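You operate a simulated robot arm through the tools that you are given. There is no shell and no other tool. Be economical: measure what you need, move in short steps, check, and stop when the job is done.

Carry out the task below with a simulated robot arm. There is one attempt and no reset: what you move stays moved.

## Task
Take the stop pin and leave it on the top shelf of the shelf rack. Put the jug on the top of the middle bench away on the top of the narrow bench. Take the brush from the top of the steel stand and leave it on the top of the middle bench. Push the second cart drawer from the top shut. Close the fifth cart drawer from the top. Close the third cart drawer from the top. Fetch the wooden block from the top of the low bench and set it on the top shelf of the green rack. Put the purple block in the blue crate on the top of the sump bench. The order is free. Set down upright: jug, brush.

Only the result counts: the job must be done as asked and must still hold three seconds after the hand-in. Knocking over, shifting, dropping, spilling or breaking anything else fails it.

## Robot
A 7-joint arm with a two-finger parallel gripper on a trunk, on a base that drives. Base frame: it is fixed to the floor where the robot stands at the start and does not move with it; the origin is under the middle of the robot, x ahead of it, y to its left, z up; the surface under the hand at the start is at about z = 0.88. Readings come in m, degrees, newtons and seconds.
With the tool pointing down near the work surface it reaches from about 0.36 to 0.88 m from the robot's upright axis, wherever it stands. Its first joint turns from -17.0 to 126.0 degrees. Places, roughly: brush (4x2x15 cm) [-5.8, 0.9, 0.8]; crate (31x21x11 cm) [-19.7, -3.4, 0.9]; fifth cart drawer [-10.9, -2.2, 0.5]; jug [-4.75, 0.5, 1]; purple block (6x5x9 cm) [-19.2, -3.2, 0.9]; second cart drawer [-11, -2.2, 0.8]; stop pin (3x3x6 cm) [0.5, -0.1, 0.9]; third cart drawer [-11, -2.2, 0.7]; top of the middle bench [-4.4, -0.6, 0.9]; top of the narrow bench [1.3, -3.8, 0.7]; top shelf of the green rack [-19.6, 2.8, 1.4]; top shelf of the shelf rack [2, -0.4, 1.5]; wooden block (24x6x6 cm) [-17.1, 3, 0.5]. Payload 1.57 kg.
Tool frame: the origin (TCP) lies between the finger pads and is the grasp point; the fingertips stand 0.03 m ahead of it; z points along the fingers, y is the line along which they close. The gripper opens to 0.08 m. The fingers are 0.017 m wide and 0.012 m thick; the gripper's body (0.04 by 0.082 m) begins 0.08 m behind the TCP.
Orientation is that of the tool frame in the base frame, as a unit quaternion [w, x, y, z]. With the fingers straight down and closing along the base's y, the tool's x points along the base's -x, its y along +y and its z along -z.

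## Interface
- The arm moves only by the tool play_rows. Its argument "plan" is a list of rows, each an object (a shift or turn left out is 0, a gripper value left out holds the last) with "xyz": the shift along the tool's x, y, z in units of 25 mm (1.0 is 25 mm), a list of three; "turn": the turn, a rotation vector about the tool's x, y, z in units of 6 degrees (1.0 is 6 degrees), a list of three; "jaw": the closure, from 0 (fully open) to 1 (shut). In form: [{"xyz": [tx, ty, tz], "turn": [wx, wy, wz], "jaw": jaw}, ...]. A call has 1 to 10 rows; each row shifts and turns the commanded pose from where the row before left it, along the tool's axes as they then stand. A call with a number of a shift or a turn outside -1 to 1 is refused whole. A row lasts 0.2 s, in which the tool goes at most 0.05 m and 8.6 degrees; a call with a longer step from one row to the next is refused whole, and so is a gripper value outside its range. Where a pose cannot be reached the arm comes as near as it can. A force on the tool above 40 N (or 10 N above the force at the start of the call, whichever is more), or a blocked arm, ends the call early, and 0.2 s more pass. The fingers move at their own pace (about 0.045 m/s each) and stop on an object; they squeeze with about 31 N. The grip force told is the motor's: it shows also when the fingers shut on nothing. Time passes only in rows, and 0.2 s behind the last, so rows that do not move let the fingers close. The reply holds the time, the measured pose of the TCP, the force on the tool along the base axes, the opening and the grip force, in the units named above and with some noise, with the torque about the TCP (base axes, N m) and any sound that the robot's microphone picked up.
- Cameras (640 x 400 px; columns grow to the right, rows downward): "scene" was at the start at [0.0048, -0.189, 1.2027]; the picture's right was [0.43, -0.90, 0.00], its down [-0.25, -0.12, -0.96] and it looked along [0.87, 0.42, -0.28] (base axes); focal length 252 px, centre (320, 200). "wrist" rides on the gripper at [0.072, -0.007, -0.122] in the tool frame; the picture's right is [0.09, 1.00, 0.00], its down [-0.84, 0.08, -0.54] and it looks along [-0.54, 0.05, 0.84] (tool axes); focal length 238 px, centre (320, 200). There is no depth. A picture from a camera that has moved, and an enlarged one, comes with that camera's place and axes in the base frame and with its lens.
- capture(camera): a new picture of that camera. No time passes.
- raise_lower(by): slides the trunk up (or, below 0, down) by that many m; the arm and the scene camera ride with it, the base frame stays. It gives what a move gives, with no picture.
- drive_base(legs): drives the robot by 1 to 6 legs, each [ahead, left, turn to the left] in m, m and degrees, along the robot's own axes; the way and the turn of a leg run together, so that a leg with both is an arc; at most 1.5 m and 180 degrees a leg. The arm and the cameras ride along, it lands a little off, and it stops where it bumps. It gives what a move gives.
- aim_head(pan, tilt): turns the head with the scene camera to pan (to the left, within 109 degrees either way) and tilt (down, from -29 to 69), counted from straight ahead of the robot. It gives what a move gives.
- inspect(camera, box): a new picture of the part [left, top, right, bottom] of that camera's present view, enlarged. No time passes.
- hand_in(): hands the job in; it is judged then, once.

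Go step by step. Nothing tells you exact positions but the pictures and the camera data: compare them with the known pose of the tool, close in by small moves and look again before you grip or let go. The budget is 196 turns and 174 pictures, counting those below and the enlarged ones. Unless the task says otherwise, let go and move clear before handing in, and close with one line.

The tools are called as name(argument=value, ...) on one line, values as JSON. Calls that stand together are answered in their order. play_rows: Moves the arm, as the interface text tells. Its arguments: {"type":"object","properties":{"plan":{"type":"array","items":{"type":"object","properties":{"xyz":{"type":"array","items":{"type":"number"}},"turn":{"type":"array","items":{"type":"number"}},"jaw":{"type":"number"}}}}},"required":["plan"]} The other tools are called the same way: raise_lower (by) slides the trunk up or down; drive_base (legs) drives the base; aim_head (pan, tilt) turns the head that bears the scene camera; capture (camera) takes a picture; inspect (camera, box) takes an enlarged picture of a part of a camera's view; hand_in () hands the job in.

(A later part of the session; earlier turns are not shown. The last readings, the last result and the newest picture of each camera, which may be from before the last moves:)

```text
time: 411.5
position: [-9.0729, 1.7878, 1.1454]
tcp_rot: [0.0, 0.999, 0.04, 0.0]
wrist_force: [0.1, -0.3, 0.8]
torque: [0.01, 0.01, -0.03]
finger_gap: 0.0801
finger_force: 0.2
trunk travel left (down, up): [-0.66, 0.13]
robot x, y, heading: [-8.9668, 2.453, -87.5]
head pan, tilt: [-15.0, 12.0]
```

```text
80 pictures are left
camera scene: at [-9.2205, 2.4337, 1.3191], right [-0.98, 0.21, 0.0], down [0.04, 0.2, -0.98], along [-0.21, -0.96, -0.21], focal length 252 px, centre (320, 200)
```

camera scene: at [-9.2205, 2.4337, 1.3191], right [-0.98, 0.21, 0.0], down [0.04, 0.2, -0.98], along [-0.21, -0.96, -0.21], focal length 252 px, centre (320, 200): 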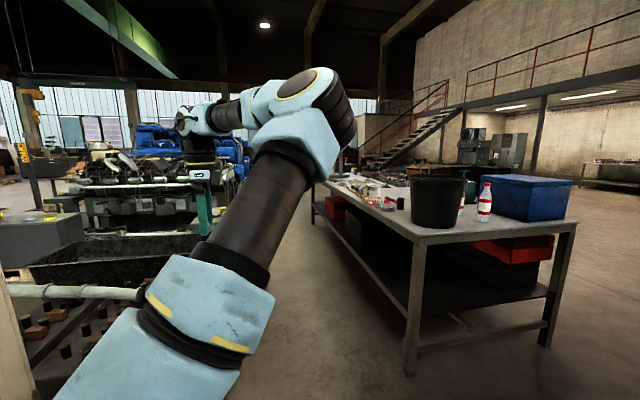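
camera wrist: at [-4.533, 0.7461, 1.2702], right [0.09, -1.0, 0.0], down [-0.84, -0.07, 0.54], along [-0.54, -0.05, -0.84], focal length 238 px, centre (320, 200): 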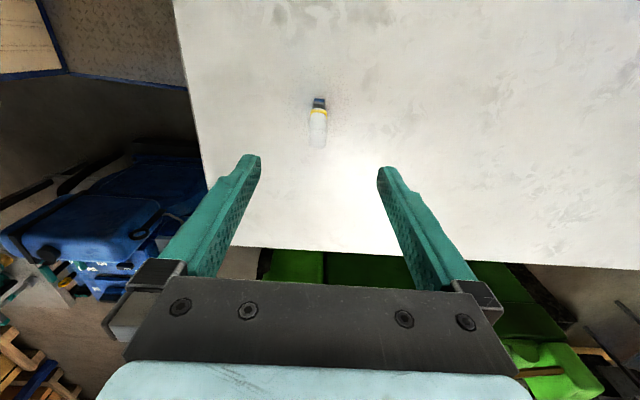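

The bench spans y 1.33 to about -1.8, with a free aisle along its east side at x≈-9.27. I'll drive south through it.

drive_base(legs=[[0, -0.3, -2.5], [1.5, 0, 0], [1.4, 0, 0]])

aim_head(pan=-35, tilt=20)

capture(camera="scene")

```text
time: 427.4
position: [-9.3862, -1.1607, 1.1473]
tcp_rot: [0.0, 1.0, 0.013, 0.0]
wrist_force: [-0.2, 0.1, 0.4]
torque: [0.01, -0.04, -0.03]
finger_gap: 0.0802
finger_force: 0.1
trunk travel left (down, up): [-0.66, 0.13]
robot x, y, heading: [-9.2459, -0.4982, -90.5]
head pan, tilt: [-15.0, 12.0]
```

```text
time: 428.2
position: [-9.3866, -1.161, 1.1481]
tcp_rot: [0.0, 1.0, 0.012, 0.0]
wrist_force: [0.6, 0.3, -0.4]
torque: [-0.01, 0.0, 0.03]
finger_gap: 0.0801
finger_force: 0.0
trunk travel left (down, up): [-0.66, 0.13]
robot x, y, heading: [-9.2462, -0.5005, -90.6]
head pan, tilt: [-35.0, 20.0]
```

```text
79 pictures are left
camera scene: at [-9.5268, -0.4936, 1.3061], right [-0.81, 0.58, 0.0], down [0.2, 0.28, -0.94], along [-0.54, -0.77, -0.34], focal length 252 px, centre (320, 200)
```

scene: 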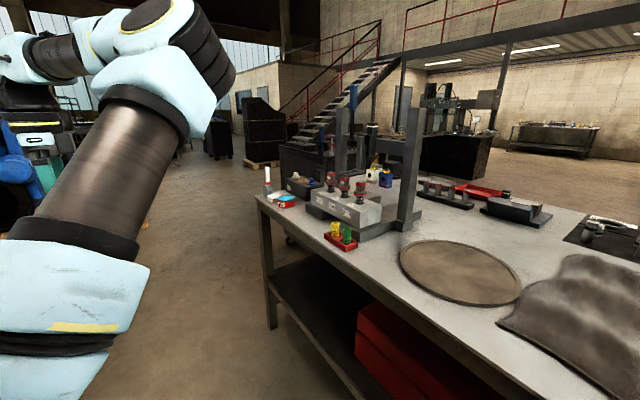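

drive_base(legs=[[1.4, 0, 0.6]])

aim_head(pan=-70, tilt=20)

capture(camera="scene")

```text
time: 435.1
position: [-9.3617, -2.5372, 1.1475]
tcp_rot: [0.0, 1.0, 0.026, 0.0]
wrist_force: [0.6, 0.1, 0.3]
torque: [0.03, -0.03, 0.0]
finger_gap: 0.0799
finger_force: 0.1
trunk travel left (down, up): [-0.66, 0.13]
robot x, y, heading: [-9.2372, -1.8733, -89.0]
head pan, tilt: [-35.0, 20.0]
```

```text
time: 436.1
position: [-9.3614, -2.5378, 1.1492]
tcp_rot: [0.0, 1.0, 0.026, 0.0]
wrist_force: [-1.0, -1.2, 0.4]
torque: [0.0, 0.03, 0.01]
finger_gap: 0.0802
finger_force: 0.1
trunk travel left (down, up): [-0.66, 0.13]
robot x, y, heading: [-9.2373, -1.878, -89.0]
head pan, tilt: [-70.0, 20.0]
```

```text
78 pictures are left
camera scene: at [-9.5542, -1.8315, 1.3061], right [-0.36, 0.93, 0.0], down [0.32, 0.12, -0.94], along [-0.88, -0.34, -0.34], focal length 252 px, centre (320, 200)
```

scene: 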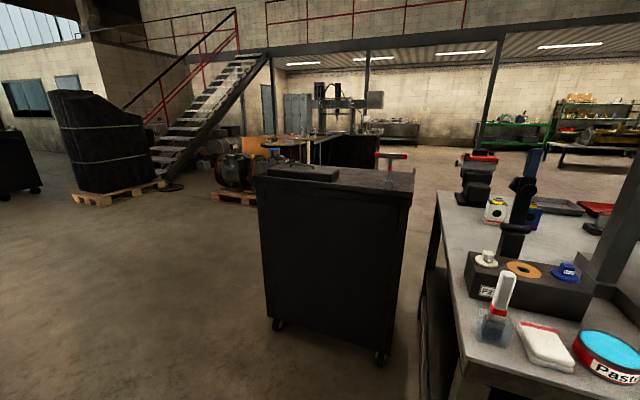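

I see the black cart's east side (x≈-10.6, y -2.54 to -1.89). The drawers must face west, so I'll go around its south side and face it from the west.

drive_base(legs=[[1.32, 0, 0], [0, 0, -91], [1.5, 0, 0], [1.3, 0, 0]])

aim_head(pan=-80, tilt=20)

capture(camera="scene")

```text
time: 459.4
position: [-12.639, -2.8896, 1.1483]
tcp_rot: [0.0, -0.695, 0.719, 0.001]
wrist_force: [0.2, -0.6, 0.0]
torque: [0.0, -0.05, 0.03]
finger_gap: 0.0803
finger_force: 0.0
trunk travel left (down, up): [-0.66, 0.13]
robot x, y, heading: [-11.9887, -3.0704, 175.8]
head pan, tilt: [-70.0, 20.0]
```

```text
time: 460.2
position: [-12.6381, -2.8892, 1.148]
tcp_rot: [0.0, -0.695, 0.719, 0.0]
wrist_force: [0.0, -1.0, -0.4]
torque: [-0.03, 0.03, 0.01]
finger_gap: 0.08
finger_force: 0.1
trunk travel left (down, up): [-0.66, 0.13]
robot x, y, heading: [-11.9887, -3.0695, 176.2]
head pan, tilt: [-80.0, 20.0]
```

```text
77 pictures are left
camera scene: at [-11.9017, -2.7544, 1.3061], right [0.99, 0.11, 0.0], down [0.04, -0.34, -0.94], along [-0.1, 0.93, -0.34], focal length 252 px, centre (320, 200)
```

scene: 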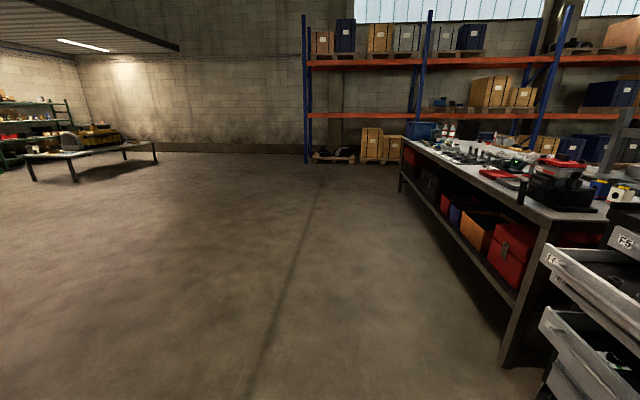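

The open drawers face west. I'll move in front of them and turn to face east.

drive_base(legs=[[0.35, 0, 0], [0, -0.8, 0], [0, 0, 180], [0, 0, 4]])

aim_head(pan=0, tilt=25)

capture(camera="scene")

capture(camera="wrist")

```text
time: 474.2
position: [-11.6175, -2.3894, 1.148]
tcp_rot: [-0.001, 0.697, 0.717, 0.0]
wrist_force: [-0.5, 0.2, -1.0]
torque: [-0.04, 0.01, 0.01]
finger_gap: 0.0802
finger_force: 0.0
trunk travel left (down, up): [-0.66, 0.13]
robot x, y, heading: [-12.28, -2.2494, -0.3]
head pan, tilt: [-80.0, 20.0]
```

```text
time: 475.7
position: [-11.6174, -2.39, 1.1476]
tcp_rot: [0.001, 0.698, 0.716, 0.001]
wrist_force: [0.4, 0.0, -0.7]
torque: [0.0, 0.03, 0.0]
finger_gap: 0.08
finger_force: 0.0
trunk travel left (down, up): [-0.66, 0.13]
robot x, y, heading: [-12.2773, -2.2459, -0.0]
head pan, tilt: [0.0, 25.0]
```

```text
76 pictures are left
camera scene: at [-12.2668, -2.4784, 1.298], right [-0.01, -1.0, 0.0], down [-0.42, 0.0, -0.91], along [0.91, -0.01, -0.42], focal length 252 px, centre (320, 200)
```

scene: 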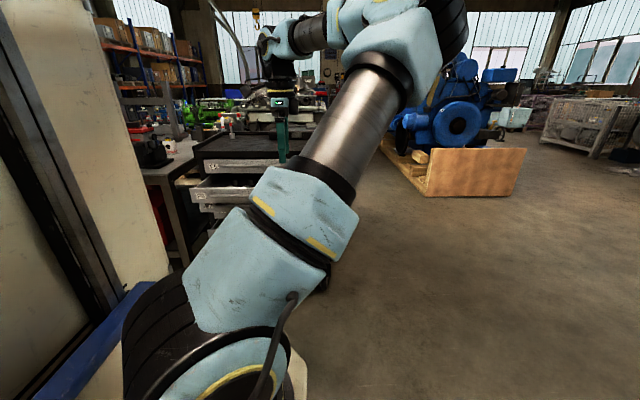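

```text
75 pictures are left
camera wrist: at [-11.6255, -2.3176, 1.27], right [0.99, 0.12, 0.0], down [0.1, -0.83, 0.54], along [0.06, -0.54, -0.84], focal length 238 px, centre (320, 200)
```

wrist: 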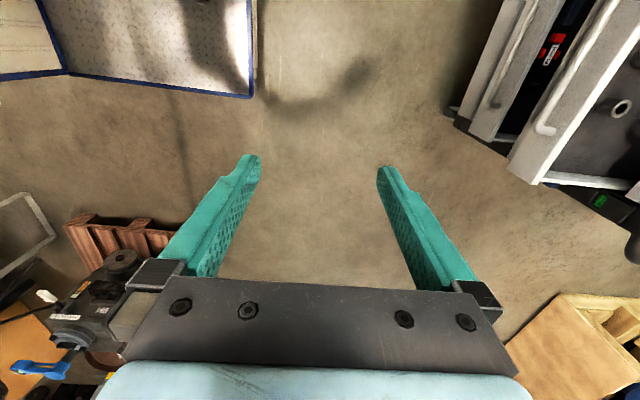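

The arm blocks the view, so I'll shift left (north) to see the drawer fronts from the free side.

drive_base(legs=[[0, 0.75, 0]])

aim_head(pan=-30, tilt=28)

inspect(camera="scene", box=[160, 60, 480, 380])

```text
time: 479.9
position: [-11.615, -1.6032, 1.1481]
tcp_rot: [0.0, 0.696, 0.719, 0.001]
wrist_force: [0.6, -0.4, 0.5]
torque: [-0.04, 0.02, 0.04]
finger_gap: 0.0802
finger_force: 0.1
trunk travel left (down, up): [-0.66, 0.13]
robot x, y, heading: [-12.2781, -1.4632, 0.0]
head pan, tilt: [0.0, 25.0]
```

```text
time: 480.9
position: [-11.6142, -1.6027, 1.1488]
tcp_rot: [0.0, 0.696, 0.718, 0.0]
wrist_force: [-0.5, -1.3, -0.5]
torque: [-0.01, -0.03, -0.01]
finger_gap: 0.0801
finger_force: 0.0
trunk travel left (down, up): [-0.66, 0.13]
robot x, y, heading: [-12.2762, -1.4683, -0.1]
head pan, tilt: [-30.0, 28.0]
```

```text
1.25 times, centred on (320, 220) of scene
camera zoom: at [-12.2768, -1.7414, 1.2932], right [-0.5, -0.87, 0.0], down [-0.41, 0.23, -0.88], along [0.77, -0.44, -0.47], focal length 314 px, centre (320, 175)
```

zoom: 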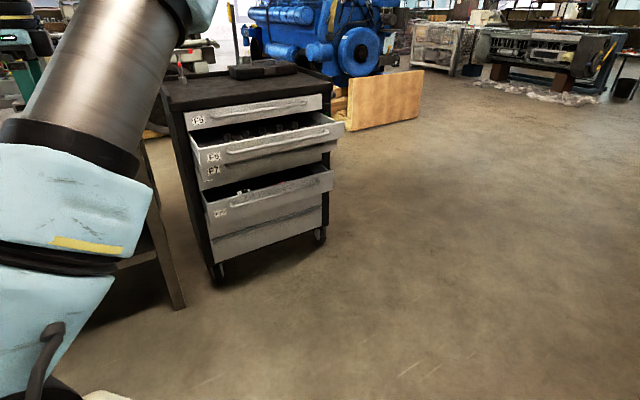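

inspect(camera="scene", box=[180, 120, 340, 300])

```text
2.22 times, centred on (260, 210) of scene
camera zoom: at [-12.2768, -1.7414, 1.2932], right [-0.5, -0.87, 0.0], down [-0.41, 0.23, -0.88], along [0.77, -0.44, -0.47], focal length 559 px, centre (453, 178)
```

zoom: 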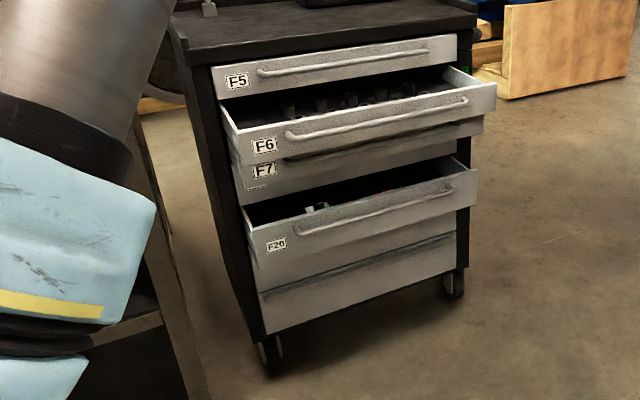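

Drawers counted from the top: F5 closed, F6 (2nd) out about 20 cm, F7 (3rd) out about 15 cm, the 4th closed, F20 (5th) out about 10 cm. I'll push them with closed fingers and a forward-tilted tool, so first I tilt the hand by 60° and position the base.

play_rows(plan=[{"turn": [-1, 0, 0], "jaw": 1}, {"turn": [-1, 0, 0]}, {"turn": [-1, 0, 0]}, {"turn": [-1, 0, 0]}, {"turn": [-1, 0, 0]}, {"turn": [-1, 0, 0]}, {"turn": [-1, 0, 0]}, {"turn": [-1, 0, 0]}, {"turn": [-1, 0, 0]}, {"turn": [-1, 0, 0]}])

drive_base(legs=[[0, -0.62, 0], [0.4, 0, 0]])

capture(camera="wrist")

```text
time: 483.1
position: [-11.6152, -1.6036, 1.1499]
tcp_rot: [0.348, 0.601, 0.623, 0.36]
wrist_force: [0.4, 0.8, -0.6]
torque: [0.01, -0.03, 0.0]
finger_gap: 0.0001
finger_force: 21.2
trunk travel left (down, up): [-0.66, 0.13]
robot x, y, heading: [-12.2766, -1.4653, 0.2]
head pan, tilt: [-30.0, 28.0]
```

```text
time: 488.6
position: [-11.2067, -2.1855, 1.1478]
tcp_rot: [0.342, 0.592, 0.632, 0.365]
wrist_force: [0.5, -0.1, 0.1]
torque: [-0.03, 0.01, 0.02]
finger_gap: 0.0002
finger_force: 20.9
trunk travel left (down, up): [-0.66, 0.13]
robot x, y, heading: [-11.8718, -2.0659, 1.8]
head pan, tilt: [-30.0, 28.0]
```

```text
72 pictures are left
camera wrist: at [-11.3198, -2.1213, 1.2035], right [0.49, 0.12, 0.86], down [-0.38, -0.86, 0.34], along [0.79, -0.49, -0.38], focal length 238 px, centre (320, 200)
```

wrist: 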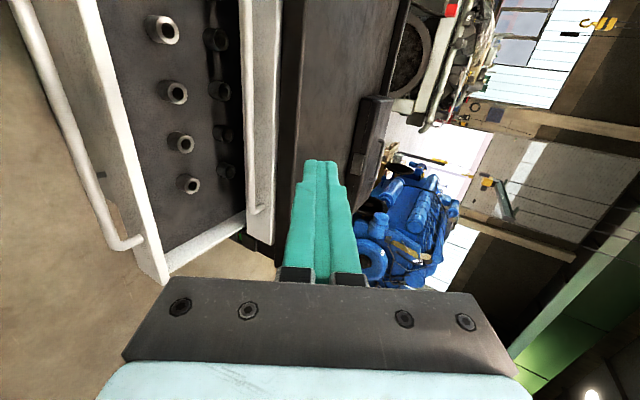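

F6's handle is at x≈-11.20. I'll back the base 15 cm, then lower the hand in front of the second drawer (z≈0.79).

drive_base(legs=[[-0.15, 0, -1.8]])

play_rows(plan=[{"xyz": [0, -0.92, 0.8]}, {"xyz": [0, -0.92, 0.8]}, {"xyz": [0, -0.92, 0.8]}, {"xyz": [0, -0.92, 0.8]}, {"xyz": [0, -0.92, 0.8]}, {"xyz": [0, -0.92, 0.8]}, {"xyz": [0, -0.92, 0.8]}, {"xyz": [0, -0.92, 0.8]}, {"xyz": [0, -0.92, 0.8]}, {"xyz": [0, -0.92, 0.8]}])

capture(camera="wrist")

```text
time: 490.0
position: [-11.3648, -2.2112, 1.1482]
tcp_rot: [0.349, 0.603, 0.621, 0.358]
wrist_force: [-0.8, 0.8, -0.2]
torque: [0.0, 0.02, 0.01]
finger_gap: 0.0
finger_force: 21.2
trunk travel left (down, up): [-0.66, 0.13]
robot x, y, heading: [-12.0227, -2.0699, 0.1]
head pan, tilt: [-30.0, 28.0]
```

```text
time: 492.2
position: [-11.3087, -2.2112, 0.8466]
tcp_rot: [0.348, 0.603, 0.622, 0.359]
wrist_force: [-0.9, -0.4, 0.4]
torque: [0.02, 0.02, 0.0]
finger_gap: 0.0
finger_force: 21.6
trunk travel left (down, up): [-0.66, 0.13]
robot x, y, heading: [-12.0241, -2.0715, -0.0]
head pan, tilt: [-30.0, 28.0]
```

```text
71 pictures are left
camera wrist: at [-11.4195, -2.1419, 0.9017], right [0.5, 0.11, 0.86], down [-0.41, -0.85, 0.34], along [0.77, -0.52, -0.38], focal length 238 px, centre (320, 200)
```

wrist: 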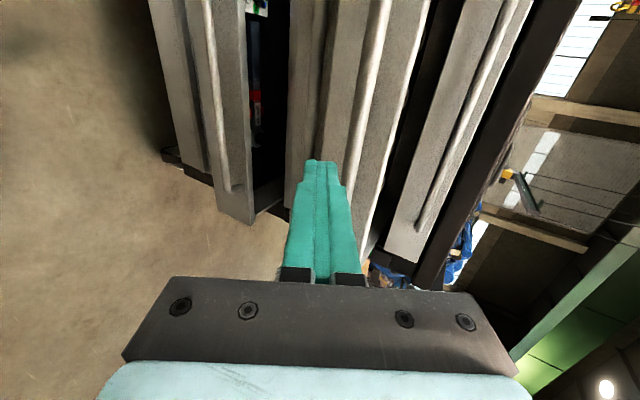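

The F6 front spans z≈0.774–0.849 with its handle at about 0.82. I'll lower 2.5 cm and push forward.

play_rows(plan=[{"xyz": [0, -0.87, 0.5]}, {"xyz": [0, 0.5, 0.866]}, {"xyz": [0, 0.5, 0.866]}, {"xyz": [0, 0.5, 0.866]}, {"xyz": [0, 0.5, 0.866]}, {"xyz": [0, 0.5, 0.866]}])

capture(camera="wrist")

```text
time: 493.6
position: [-11.1815, -2.2063, 0.821]
tcp_rot: [0.347, 0.604, 0.622, 0.358]
wrist_force: [-2.7, -7.5, -14.8]
torque: [0.12, 0.25, -0.17]
finger_gap: 0.0
finger_force: 22.0
trunk travel left (down, up): [-0.66, 0.13]
robot x, y, heading: [-12.0232, -2.071, 0.0]
head pan, tilt: [-30.0, 28.0]
```

```text
70 pictures are left
camera wrist: at [-11.2925, -2.1381, 0.8768], right [0.5, 0.11, 0.86], down [-0.41, -0.85, 0.34], along [0.77, -0.52, -0.38], focal length 238 px, centre (320, 200)
```

wrist: 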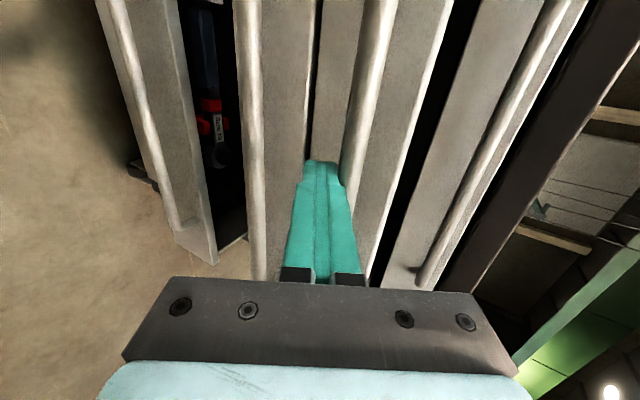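

The tip slid just under the handle onto the face, which is good. I'll lower 8 mm to free the handle and keep pushing.

play_rows(plan=[{"xyz": [0, -0.28, 0.16]}, {"xyz": [0, 0.5, 0.866]}, {"xyz": [0, 0.5, 0.866]}, {"xyz": [0, 0.5, 0.866]}, {"xyz": [0, 0.5, 0.866]}])

capture(camera="wrist")

```text
time: 494.8
position: [-11.0828, -2.2031, 0.8169]
tcp_rot: [0.347, 0.605, 0.621, 0.358]
wrist_force: [-1.4, -5.3, -12.2]
torque: [0.1, 0.11, -0.11]
finger_gap: 0.0001
finger_force: 21.8
trunk travel left (down, up): [-0.66, 0.13]
robot x, y, heading: [-12.0253, -2.0697, 0.1]
head pan, tilt: [-30.0, 28.0]
```

```text
69 pictures are left
camera wrist: at [-11.1936, -2.1344, 0.8722], right [0.5, 0.11, 0.86], down [-0.4, -0.85, 0.34], along [0.77, -0.52, -0.38], focal length 238 px, centre (320, 200)
```

wrist: 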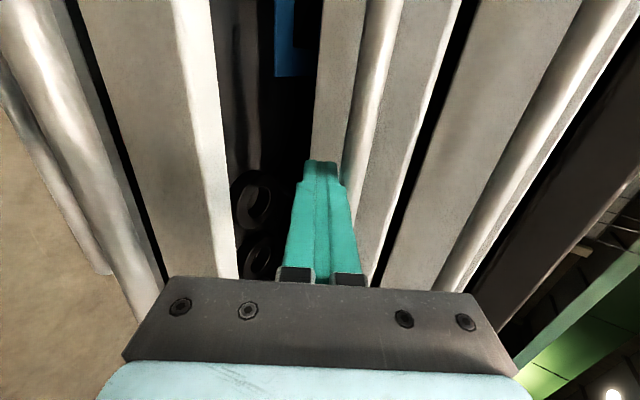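

F6 is moving in. I'll keep pushing.

play_rows(plan=[{"xyz": [0, 0.5, 0.866]}, {"xyz": [0, 0.5, 0.866]}, {"xyz": [0, 0.5, 0.866]}, {"xyz": [0, 0.5, 0.866]}, {"xyz": [0, 0.5, 0.866]}])

capture(camera="wrist")

```text
time: 495.5
position: [-11.0258, -2.1999, 0.8087]
tcp_rot: [0.341, 0.606, 0.625, 0.356]
wrist_force: [-6.9, -1.6, -3.1]
torque: [0.03, -0.17, -0.05]
finger_gap: 0.0001
finger_force: 21.4
trunk travel left (down, up): [-0.66, 0.13]
robot x, y, heading: [-12.0286, -2.0706, 0.1]
head pan, tilt: [-30.0, 28.0]
stopped in row 3: the force on the tool passed its limit at 102 N (the readings are from after the stop); the commanded pose is now the measured one
```

```text
68 pictures are left
camera wrist: at [-11.1356, -2.1315, 0.8659], right [0.51, 0.11, 0.85], down [-0.4, -0.85, 0.34], along [0.76, -0.51, -0.39], focal length 238 px, centre (320, 200)
```

wrist: 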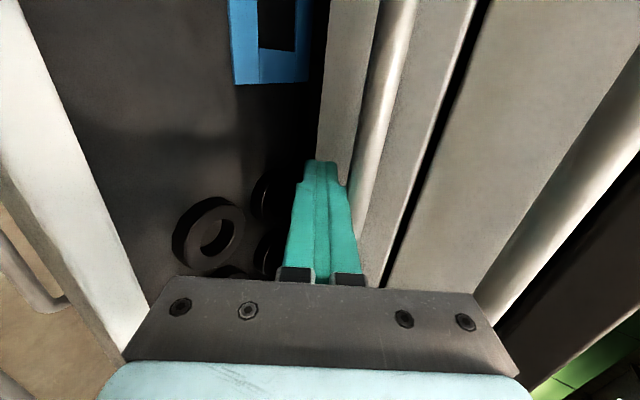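

A sharp stop: either F6 is shut or the hand met something. I'll back out and look from the head camera.

play_rows(plan=[{"xyz": [0, -0.4, -0.9]}, {"xyz": [0, -0.4, -0.9]}, {"xyz": [0, -0.4, -0.9]}, {"xyz": [0, -0.4, -0.9]}, {"xyz": [0, -0.4, -0.9]}, {"xyz": [0, -0.4, -0.9]}, {"xyz": [0, -0.4, -0.9]}, {"xyz": [0, -0.4, -0.9]}])

aim_head(pan=0, tilt=25)

capture(camera="scene")

capture(camera="wrist")

```text
time: 497.3
position: [-11.2186, -2.2055, 0.8337]
tcp_rot: [0.342, 0.605, 0.625, 0.356]
wrist_force: [0.8, -0.8, -0.5]
torque: [0.0, 0.0, -0.02]
finger_gap: 0.0
finger_force: 21.8
trunk travel left (down, up): [-0.66, 0.13]
robot x, y, heading: [-12.028, -2.0731, -0.0]
head pan, tilt: [-30.0, 28.0]
```

```text
time: 498.3
position: [-11.2182, -2.2049, 0.8328]
tcp_rot: [0.343, 0.605, 0.624, 0.356]
wrist_force: [-0.6, -0.1, -0.3]
torque: [0.03, 0.01, 0.0]
finger_gap: 0.0
finger_force: 21.2
trunk travel left (down, up): [-0.66, 0.13]
robot x, y, heading: [-12.0251, -2.0718, 0.0]
head pan, tilt: [0.0, 25.0]
```

```text
67 pictures are left
camera scene: at [-12.014, -2.3009, 1.298], right [0.0, -1.0, 0.0], down [-0.42, 0.0, -0.91], along [0.91, 0.0, -0.42], focal length 252 px, centre (320, 200)
```

scene: 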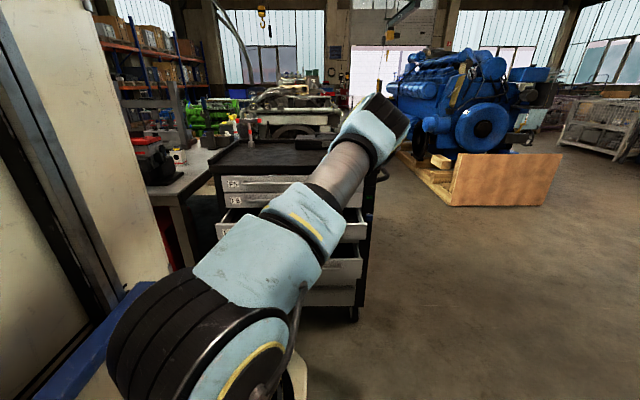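

```text
66 pictures are left
camera wrist: at [-11.3283, -2.1374, 0.8893], right [0.51, 0.11, 0.86], down [-0.4, -0.85, 0.34], along [0.76, -0.51, -0.39], focal length 238 px, centre (320, 200)
```

wrist: 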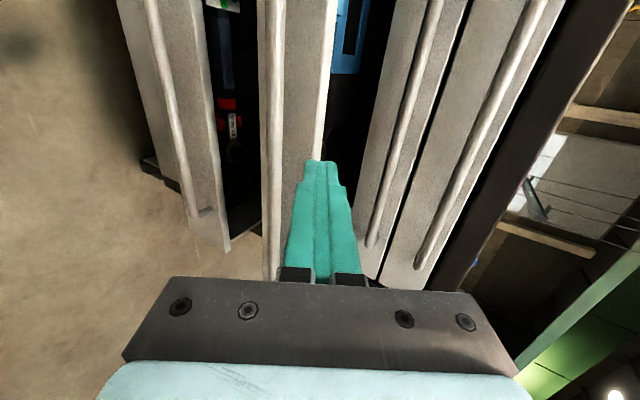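

inspect(camera="scene", box=[190, 140, 390, 330])

```text
2.11 times, centred on (290, 235) of scene
camera zoom: at [-12.014, -2.3009, 1.298], right [0.0, -1.0, 0.0], down [-0.42, 0.0, -0.91], along [0.91, 0.0, -0.42], focal length 530 px, centre (383, 126)
```

zoom: 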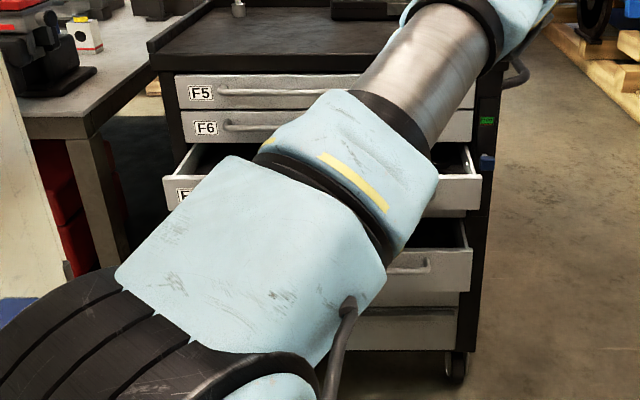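

F6 is flush with F5 now, so the second drawer is shut. Next is F7 (third): face z≈0.695–0.765, front at x≈-11.11. I'll lower the hand in front of it.

play_rows(plan=[{"xyz": [0, -0.85, 0.22]}, {"xyz": [0, -0.85, 0.22]}, {"xyz": [0, -0.85, 0.22]}, {"xyz": [0, -0.85, 0.22]}, {"xyz": [0, -0.85, 0.22]}])

capture(camera="wrist")

```text
time: 499.5
position: [-11.2491, -2.2064, 0.7274]
tcp_rot: [0.343, 0.605, 0.625, 0.356]
wrist_force: [-0.4, -0.7, -1.0]
torque: [0.01, -0.01, 0.0]
finger_gap: 0.0
finger_force: 21.6
trunk travel left (down, up): [-0.66, 0.13]
robot x, y, heading: [-12.0241, -2.0727, -0.1]
head pan, tilt: [0.0, 25.0]
```

```text
64 pictures are left
camera wrist: at [-11.3599, -2.1382, 0.784], right [0.51, 0.11, 0.86], down [-0.4, -0.85, 0.34], along [0.77, -0.51, -0.39], focal length 238 px, centre (320, 200)
```

wrist: 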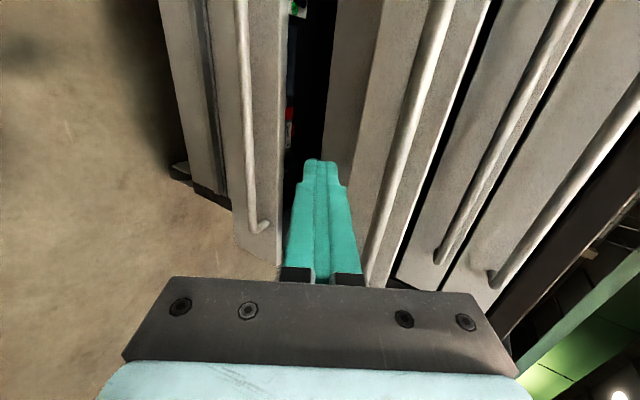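

The tip's forward path meets F7's face just below its handle. Pushing.

play_rows(plan=[{"xyz": [0, 0.5, 0.866]}, {"xyz": [0, 0.5, 0.866]}, {"xyz": [0, 0.5, 0.866]}, {"xyz": [0, 0.5, 0.866]}, {"xyz": [0, 0.5, 0.866]}, {"xyz": [0, 0.5, 0.866]}, {"xyz": [0, 0.4, 0.69]}])

capture(camera="wrist")

```text
time: 501.1
position: [-11.0831, -2.2002, 0.7287]
tcp_rot: [0.341, 0.605, 0.625, 0.357]
wrist_force: [-0.6, 0.6, -1.6]
torque: [0.0, -0.05, 0.0]
finger_gap: 0.0
finger_force: 20.2
trunk travel left (down, up): [-0.66, 0.13]
robot x, y, heading: [-12.0267, -2.0752, -0.3]
head pan, tilt: [0.0, 25.0]
```

```text
63 pictures are left
camera wrist: at [-11.1936, -2.1318, 0.7847], right [0.51, 0.11, 0.86], down [-0.4, -0.85, 0.34], along [0.77, -0.51, -0.39], focal length 238 px, centre (320, 200)
```

wrist: 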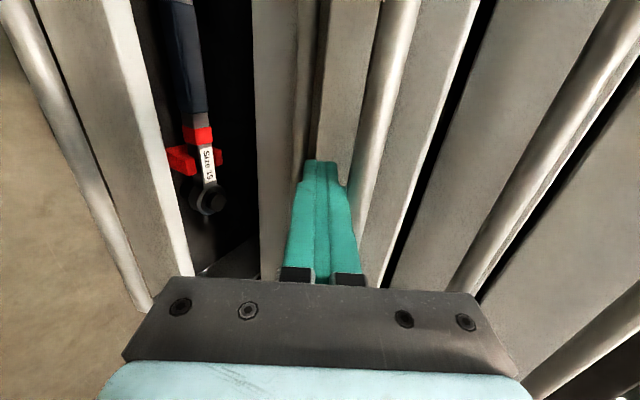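

F7 is sliding in. I'll push on in smaller steps to the stop.

play_rows(plan=[{"xyz": [0, 0.3, 0.52]}, {"xyz": [0, 0.3, 0.52]}, {"xyz": [0, 0.2, 0.35]}, {"xyz": [0, 0.2, 0.35]}, {"xyz": [0, 0.2, 0.35]}, {"xyz": [0, 0.15, 0.26]}, {"xyz": [0, 0.15, 0.26]}])

capture(camera="wrist")

```text
time: 502.6
position: [-11.0165, -2.1979, 0.7222]
tcp_rot: [0.339, 0.606, 0.626, 0.354]
wrist_force: [-27.5, -0.9, 13.0]
torque: [-0.11, -0.31, -0.19]
finger_gap: 0.0002
finger_force: 21.8
trunk travel left (down, up): [-0.66, 0.13]
robot x, y, heading: [-12.0276, -2.0708, -0.4]
head pan, tilt: [0.0, 25.0]
stopped in row 7: the force on the tool passed its limit at 59 N (the readings are from after the stop); the commanded pose is now the measured one
```

```text
62 pictures are left
camera wrist: at [-11.1261, -2.13, 0.7808], right [0.51, 0.11, 0.85], down [-0.39, -0.85, 0.34], along [0.76, -0.51, -0.4], focal length 238 px, centre (320, 200)
```

wrist: 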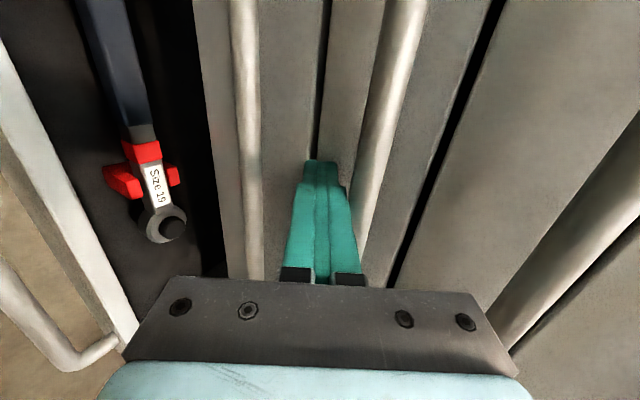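

F7 reached its stop. I'll back out and check all the fronts.

play_rows(plan=[{"xyz": [0, -0.5, -0.866]}, {"xyz": [0, -0.5, -0.866]}, {"xyz": [0, -0.5, -0.866]}, {"xyz": [0, -0.5, -0.866]}, {"xyz": [0, -0.5, -0.866]}, {"xyz": [0, -0.5, -0.866]}, {"xyz": [0, -0.5, -0.866]}, {"xyz": [0, -0.5, -0.866]}, {"xyz": [0, -0.5, -0.866]}, {"xyz": [0, -0.5, -0.866]}])

capture(camera="wrist")

inspect(camera="scene", box=[190, 140, 390, 330])

```text
time: 504.8
position: [-11.2638, -2.2048, 0.7272]
tcp_rot: [0.339, 0.606, 0.627, 0.355]
wrist_force: [-0.9, -0.1, 0.5]
torque: [0.01, 0.02, 0.01]
finger_gap: 0.0
finger_force: 21.5
trunk travel left (down, up): [-0.66, 0.13]
robot x, y, heading: [-12.0273, -2.0715, -0.0]
head pan, tilt: [0.0, 25.0]
```

```text
61 pictures are left
camera wrist: at [-11.3732, -2.1371, 0.7856], right [0.51, 0.11, 0.85], down [-0.39, -0.85, 0.34], along [0.76, -0.51, -0.4], focal length 238 px, centre (320, 200)
```

wrist: 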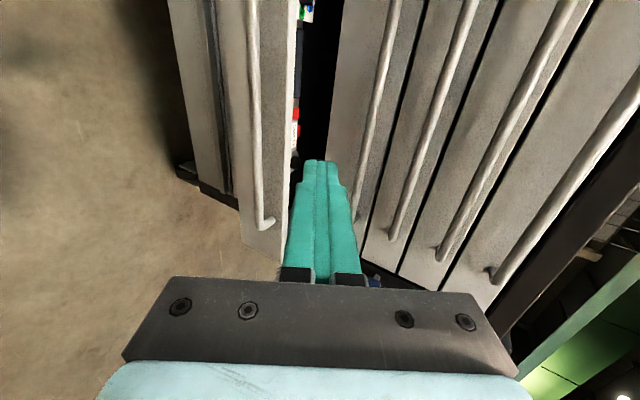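

```text
2.11 times, centred on (290, 235) of scene
camera zoom: at [-12.0143, -2.3008, 1.298], right [0.0, -1.0, 0.0], down [-0.42, 0.0, -0.91], along [0.91, 0.0, -0.42], focal length 530 px, centre (383, 126)
```

zoom: 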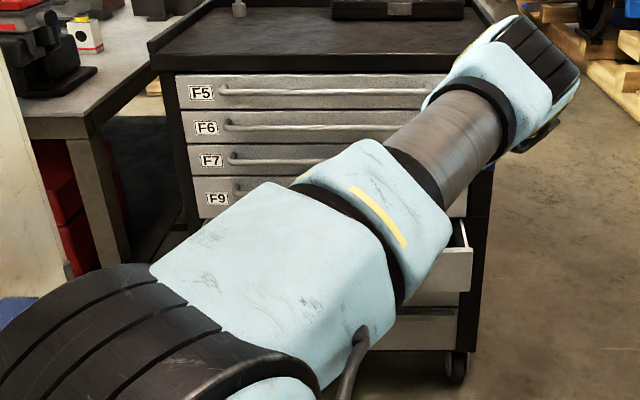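

Drawers F5–F9 all look flush. Now F20 (fifth): face about z 0.40–0.575, with its handle at about 0.535. I'll lower the hand to push below the handle.

play_rows(plan=[{"xyz": [0, -0.855, 0.493]}, {"xyz": [0, -0.855, 0.493]}, {"xyz": [0, -0.855, 0.493]}, {"xyz": [0, -0.855, 0.493]}, {"xyz": [0, -0.855, 0.493]}, {"xyz": [0, -0.855, 0.493]}, {"xyz": [0, -0.855, 0.493]}, {"xyz": [0, -0.855, 0.493]}, {"xyz": [0, -0.855, 0.493]}])

capture(camera="wrist")

```text
time: 506.8
position: [-11.2682, -2.2051, 0.5024]
tcp_rot: [0.339, 0.606, 0.627, 0.354]
wrist_force: [-0.1, -0.2, 0.5]
torque: [-0.02, -0.02, 0.02]
finger_gap: 0.0
finger_force: 21.0
trunk travel left (down, up): [-0.66, 0.13]
robot x, y, heading: [-12.0269, -2.0745, 0.0]
head pan, tilt: [0.0, 25.0]
```

```text
59 pictures are left
camera wrist: at [-11.3787, -2.1377, 0.5612], right [0.51, 0.11, 0.85], down [-0.39, -0.85, 0.34], along [0.76, -0.51, -0.4], focal length 238 px, centre (320, 200)
```

wrist: 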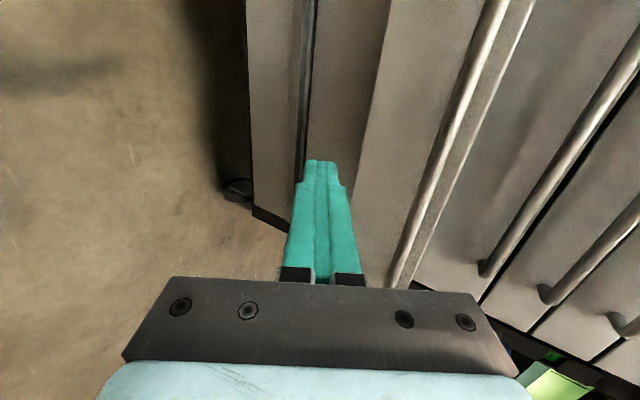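

The contact point would be close to the lower edge, so I'll raise 1.2 cm and push.

play_rows(plan=[{"xyz": [0, 0.42, -0.24]}, {"xyz": [0, 0.5, 0.866]}, {"xyz": [0, 0.5, 0.866]}, {"xyz": [0, 0.5, 0.866]}, {"xyz": [0, 0.5, 0.866]}, {"xyz": [0, 0.5, 0.866]}, {"xyz": [0, 0.5, 0.866]}, {"xyz": [0, 0.5, 0.866]}, {"xyz": [0, 0.3, 0.52]}])

capture(camera="wrist")

```text
time: 508.8
position: [-11.0813, -2.1974, 0.5104]
tcp_rot: [0.338, 0.607, 0.626, 0.354]
wrist_force: [0.7, -0.2, -0.3]
torque: [0.0, 0.0, 0.01]
finger_gap: 0.0
finger_force: 21.6
trunk travel left (down, up): [-0.66, 0.13]
robot x, y, heading: [-12.0296, -2.0738, -0.2]
head pan, tilt: [0.0, 25.0]
```

```text
58 pictures are left
camera wrist: at [-11.1907, -2.1299, 0.5687], right [0.51, 0.1, 0.85], down [-0.39, -0.85, 0.34], along [0.76, -0.51, -0.4], focal length 238 px, centre (320, 200)
```

wrist: 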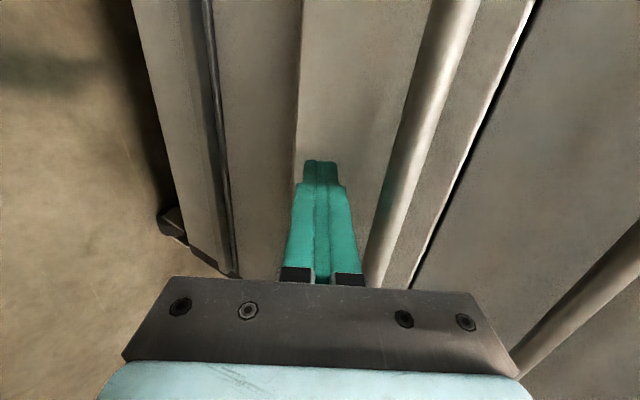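

play_rows(plan=[{"xyz": [0, 0.3, 0.52]}, {"xyz": [0, 0.3, 0.52]}, {"xyz": [0, 0.2, 0.35]}, {"xyz": [0, 0.2, 0.35]}, {"xyz": [0, 0.2, 0.35]}, {"xyz": [0, 0.15, 0.26]}, {"xyz": [0, 0.15, 0.26]}, {"xyz": [0, 0.15, 0.26]}])

play_rows(plan=[{"xyz": [0, -0.5, -0.866]}, {"xyz": [0, -0.5, -0.866]}, {"xyz": [0, -0.5, -0.866]}, {"xyz": [0, -0.5, -0.866]}, {"xyz": [0, -0.5, -0.866]}, {"xyz": [0, -0.5, -0.866]}, {"xyz": [0, -0.5, -0.866]}, {"xyz": [0, -0.5, -0.866]}, {"xyz": [0, -0.5, -0.866]}, {"xyz": [0, -0.5, -0.866]}])

capture(camera="wrist")

```text
time: 509.2
position: [-11.053, -2.2068, 0.5336]
tcp_rot: [0.347, 0.599, 0.628, 0.356]
wrist_force: [0.1, 0.1, -1.1]
torque: [-0.01, -0.02, -0.02]
finger_gap: 0.0
finger_force: 21.1
out of reach, approached as far as the arm can: row 2
trunk travel left (down, up): [-0.66, 0.13]
robot x, y, heading: [-12.0258, -2.0702, -0.2]
head pan, tilt: [0.0, 25.0]
stopped in row 2: the force on the tool passed its limit at 72 N (the readings are from after the stop); the commanded pose is now the measured one
```

```text
time: 511.4
position: [-11.3059, -2.2197, 0.533]
tcp_rot: [0.347, 0.599, 0.629, 0.355]
wrist_force: [-0.3, -0.5, -0.1]
torque: [-0.01, -0.03, 0.01]
finger_gap: 0.0
finger_force: 21.8
trunk travel left (down, up): [-0.66, 0.13]
robot x, y, heading: [-12.0234, -2.0688, 0.0]
head pan, tilt: [0.0, 25.0]
```

```text
57 pictures are left
camera wrist: at [-11.4177, -2.1525, 0.5892], right [0.5, 0.12, 0.86], down [-0.39, -0.85, 0.35], along [0.77, -0.51, -0.38], focal length 238 px, centre (320, 200)
```

wrist: 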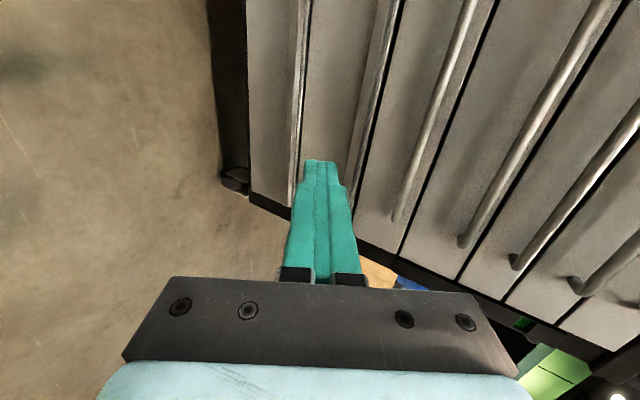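

inspect(camera="wrist", box=[320, 100, 640, 360])

inspect(camera="scene", box=[190, 140, 390, 330])

```text
1.54 times, centred on (480, 230) of wrist
camera zoom: at [-11.4177, -2.1525, 0.5892], right [0.5, 0.12, 0.86], down [-0.39, -0.85, 0.35], along [0.77, -0.51, -0.38], focal length 367 px, centre (74, 154)
```

zoom: 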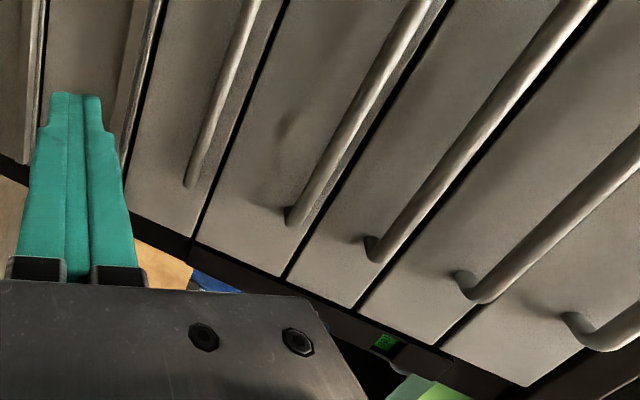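

```text
2.11 times, centred on (290, 235) of scene
camera zoom: at [-12.0142, -2.3006, 1.298], right [0.0, -1.0, 0.0], down [-0.42, 0.0, -0.91], along [0.91, 0.0, -0.42], focal length 530 px, centre (383, 126)
```

zoom: 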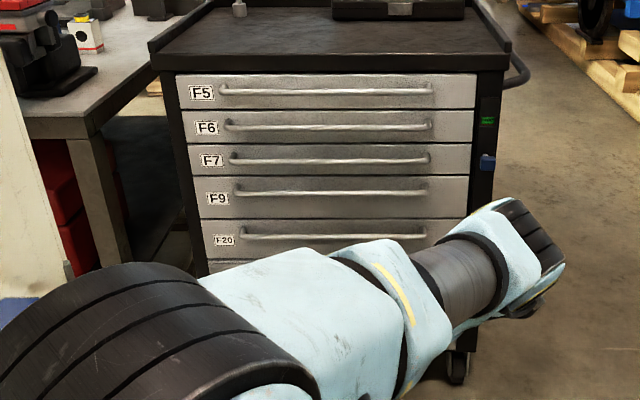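

All three drawers are flush with the others. Now I'll back off, raise and straighten the hand, and look west toward the wooden block.

drive_base(legs=[[-0.5, 0, 0]])

play_rows(plan=[{"xyz": [0, 0.86, -0.5], "turn": [1, 0, 0]}, {"xyz": [0, 0.8, -0.6], "turn": [1, 0, 0]}, {"xyz": [0, 0.7, -0.7], "turn": [1, 0, 0]}, {"xyz": [0, 0.6, -0.8], "turn": [1, 0, 0]}, {"xyz": [0, 0.5, -0.85], "turn": [1, 0, 0]}, {"xyz": [0, 0.4, -0.9], "turn": [1, 0, 0]}, {"xyz": [0, 0.3, -0.9], "turn": [1, 0, 0]}, {"xyz": [0, 0.2, -1], "turn": [1, 0, 0]}, {"xyz": [0, 0.1, -1], "turn": [1, 0, 0]}, {"xyz": [0, 0, -1], "turn": [1, 0, 0]}])

play_rows(plan=[{"xyz": [0, 0, -1], "jaw": 0}, {"xyz": [0, 0, -1]}, {"xyz": [0, 0, -1]}, {"xyz": [0, 0, -1]}, {"xyz": [0, 0, -1]}, {"xyz": [0, 0, -1]}, {"xyz": [0, 0, -1]}, {"xyz": [0, 0, -1]}, {"xyz": [0, 0, -1]}, {"xyz": [0, 0, -1]}])

drive_base(legs=[[0, 0, 140]])

aim_head(pan=-5, tilt=12)

capture(camera="scene")

```text
time: 514.3
position: [-11.798, -2.2191, 0.5338]
tcp_rot: [0.346, 0.599, 0.628, 0.356]
wrist_force: [0.1, 0.2, -0.8]
torque: [0.01, 0.01, 0.01]
finger_gap: 0.0
finger_force: 21.0
trunk travel left (down, up): [-0.66, 0.13]
robot x, y, heading: [-12.5172, -2.0691, -0.2]
head pan, tilt: [0.0, 25.0]
```

```text
time: 516.5
position: [-11.8167, -2.217, 0.7808]
tcp_rot: [0.0, 0.692, 0.722, -0.008]
wrist_force: [0.6, -0.1, -0.3]
torque: [-0.01, 0.04, 0.03]
finger_gap: 0.0001
finger_force: 20.9
trunk travel left (down, up): [-0.66, 0.13]
robot x, y, heading: [-12.5202, -2.0699, -0.2]
head pan, tilt: [0.0, 25.0]
```

```text
time: 518.7
position: [-11.8134, -2.2144, 1.0298]
tcp_rot: [-0.001, 0.692, 0.721, -0.006]
wrist_force: [-0.6, 0.4, 0.6]
torque: [0.02, 0.01, -0.01]
finger_gap: 0.0799
finger_force: 0.0
trunk travel left (down, up): [-0.66, 0.13]
robot x, y, heading: [-12.519, -2.0704, -0.2]
head pan, tilt: [0.0, 25.0]
```

```text
time: 524.9
position: [-12.9842, -1.5223, 1.0308]
tcp_rot: [0.005, -0.458, 0.889, -0.001]
wrist_force: [-0.5, -0.3, -0.1]
torque: [0.0, -0.01, -0.02]
finger_gap: 0.0799
finger_force: 0.0
trunk travel left (down, up): [-0.66, 0.13]
robot x, y, heading: [-12.5181, -2.0676, 142.0]
head pan, tilt: [0.0, 25.0]
```

```text
time: 525.7
position: [-12.9842, -1.5227, 1.0297]
tcp_rot: [0.007, -0.458, 0.889, -0.002]
wrist_force: [-0.5, 0.5, 0.2]
torque: [0.01, -0.02, 0.0]
finger_gap: 0.0802
finger_force: 0.1
trunk travel left (down, up): [-0.66, 0.13]
robot x, y, heading: [-12.5157, -2.0685, 141.9]
head pan, tilt: [-5.0, 12.0]
```

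```text
54 pictures are left
camera scene: at [-12.3804, -1.874, 1.3191], right [0.68, 0.73, 0.0], down [0.15, -0.14, -0.98], along [-0.71, 0.67, -0.21], focal length 252 px, centre (320, 200)
```

scene: 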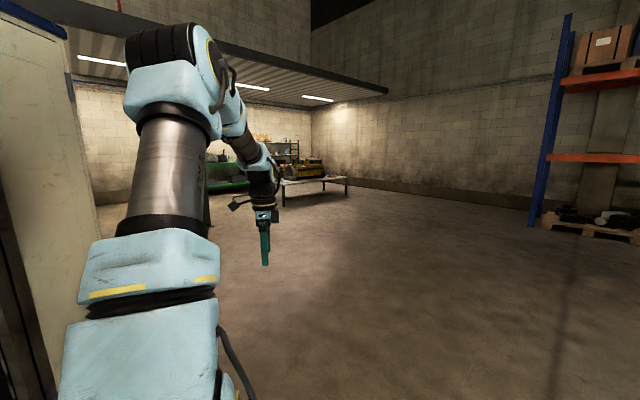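

The low bench is at x≈-16.9, y 1.3–3.3, with the green rack behind it. The floor is open, so I'll drive there and face west.

drive_base(legs=[[0, 0, -18], [1.5, 0, 0], [1.5, 0, 0], [1.5, 0, 0], [1.0, 0, 0], [0, 0, 56]])

aim_head(pan=0, tilt=18)

capture(camera="scene")

```text
time: 555.5
position: [-16.0831, 2.8232, 1.0318]
tcp_rot: [0.006, -0.699, 0.715, -0.001]
wrist_force: [-0.8, 0.1, -0.2]
torque: [0.03, 0.02, 0.0]
finger_gap: 0.0799
finger_force: 0.1
trunk travel left (down, up): [-0.66, 0.13]
robot x, y, heading: [-15.3883, 2.6358, 176.2]
head pan, tilt: [-5.0, 12.0]
```

```text
time: 556.2
position: [-16.0818, 2.8247, 1.03]
tcp_rot: [0.006, -0.7, 0.714, 0.0]
wrist_force: [0.2, 0.0, -0.5]
torque: [-0.01, -0.03, 0.03]
finger_gap: 0.0803
finger_force: 0.2
trunk travel left (down, up): [-0.66, 0.13]
robot x, y, heading: [-15.3888, 2.6387, 176.2]
head pan, tilt: [0.0, 18.0]
```

```text
53 pictures are left
camera scene: at [-15.3856, 2.8667, 1.3094], right [0.07, 1.0, 0.0], down [0.31, -0.02, -0.95], along [-0.95, 0.06, -0.31], focal length 252 px, centre (320, 200)
```

scene: 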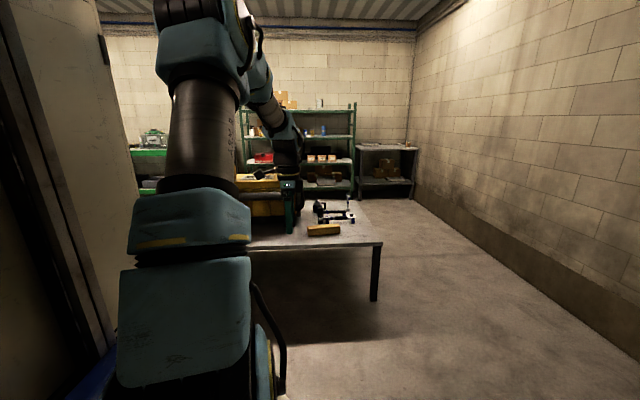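

inspect(camera="scene", box=[230, 80, 430, 260])

```text
2.22 times, centred on (330, 170) of scene
camera zoom: at [-15.3856, 2.8667, 1.3094], right [0.07, 1.0, 0.0], down [0.31, -0.02, -0.95], along [-0.95, 0.06, -0.31], focal length 559 px, centre (298, 267)
```

zoom: 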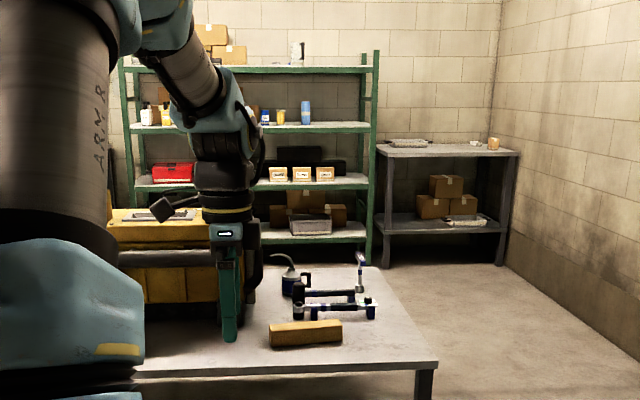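

The block lies along y at about (-17.16, 3.0), and my fingers already close along x, so no yaw is needed. The rack's top shelf is free on its right part (y≈3.15–3.6). I'll drive up to the bench.

drive_base(legs=[[0, 0, 3.8], [0, -0.22, 0], [1.12, 0, 0]])

capture(camera="wrist")

```text
time: 563.6
position: [-17.2154, 3.006, 1.0306]
tcp_rot: [-0.007, 0.72, -0.694, 0.0]
wrist_force: [0.4, 0.5, 0.8]
torque: [0.0, -0.01, 0.01]
finger_gap: 0.08
finger_force: 0.1
trunk travel left (down, up): [-0.66, 0.13]
robot x, y, heading: [-16.5103, 2.8547, 179.6]
head pan, tilt: [0.0, 18.0]
```

```text
51 pictures are left
camera wrist: at [-17.2066, 2.9344, 1.1519], right [-0.99, -0.13, -0.01], down [-0.11, 0.83, 0.55], along [-0.06, 0.55, -0.84], focal length 238 px, centre (320, 200)
```

wrist: 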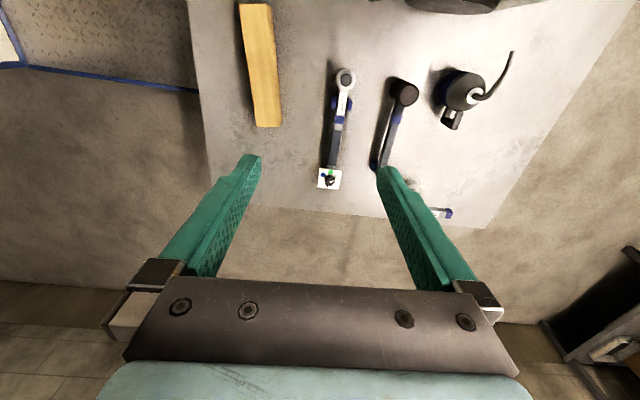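

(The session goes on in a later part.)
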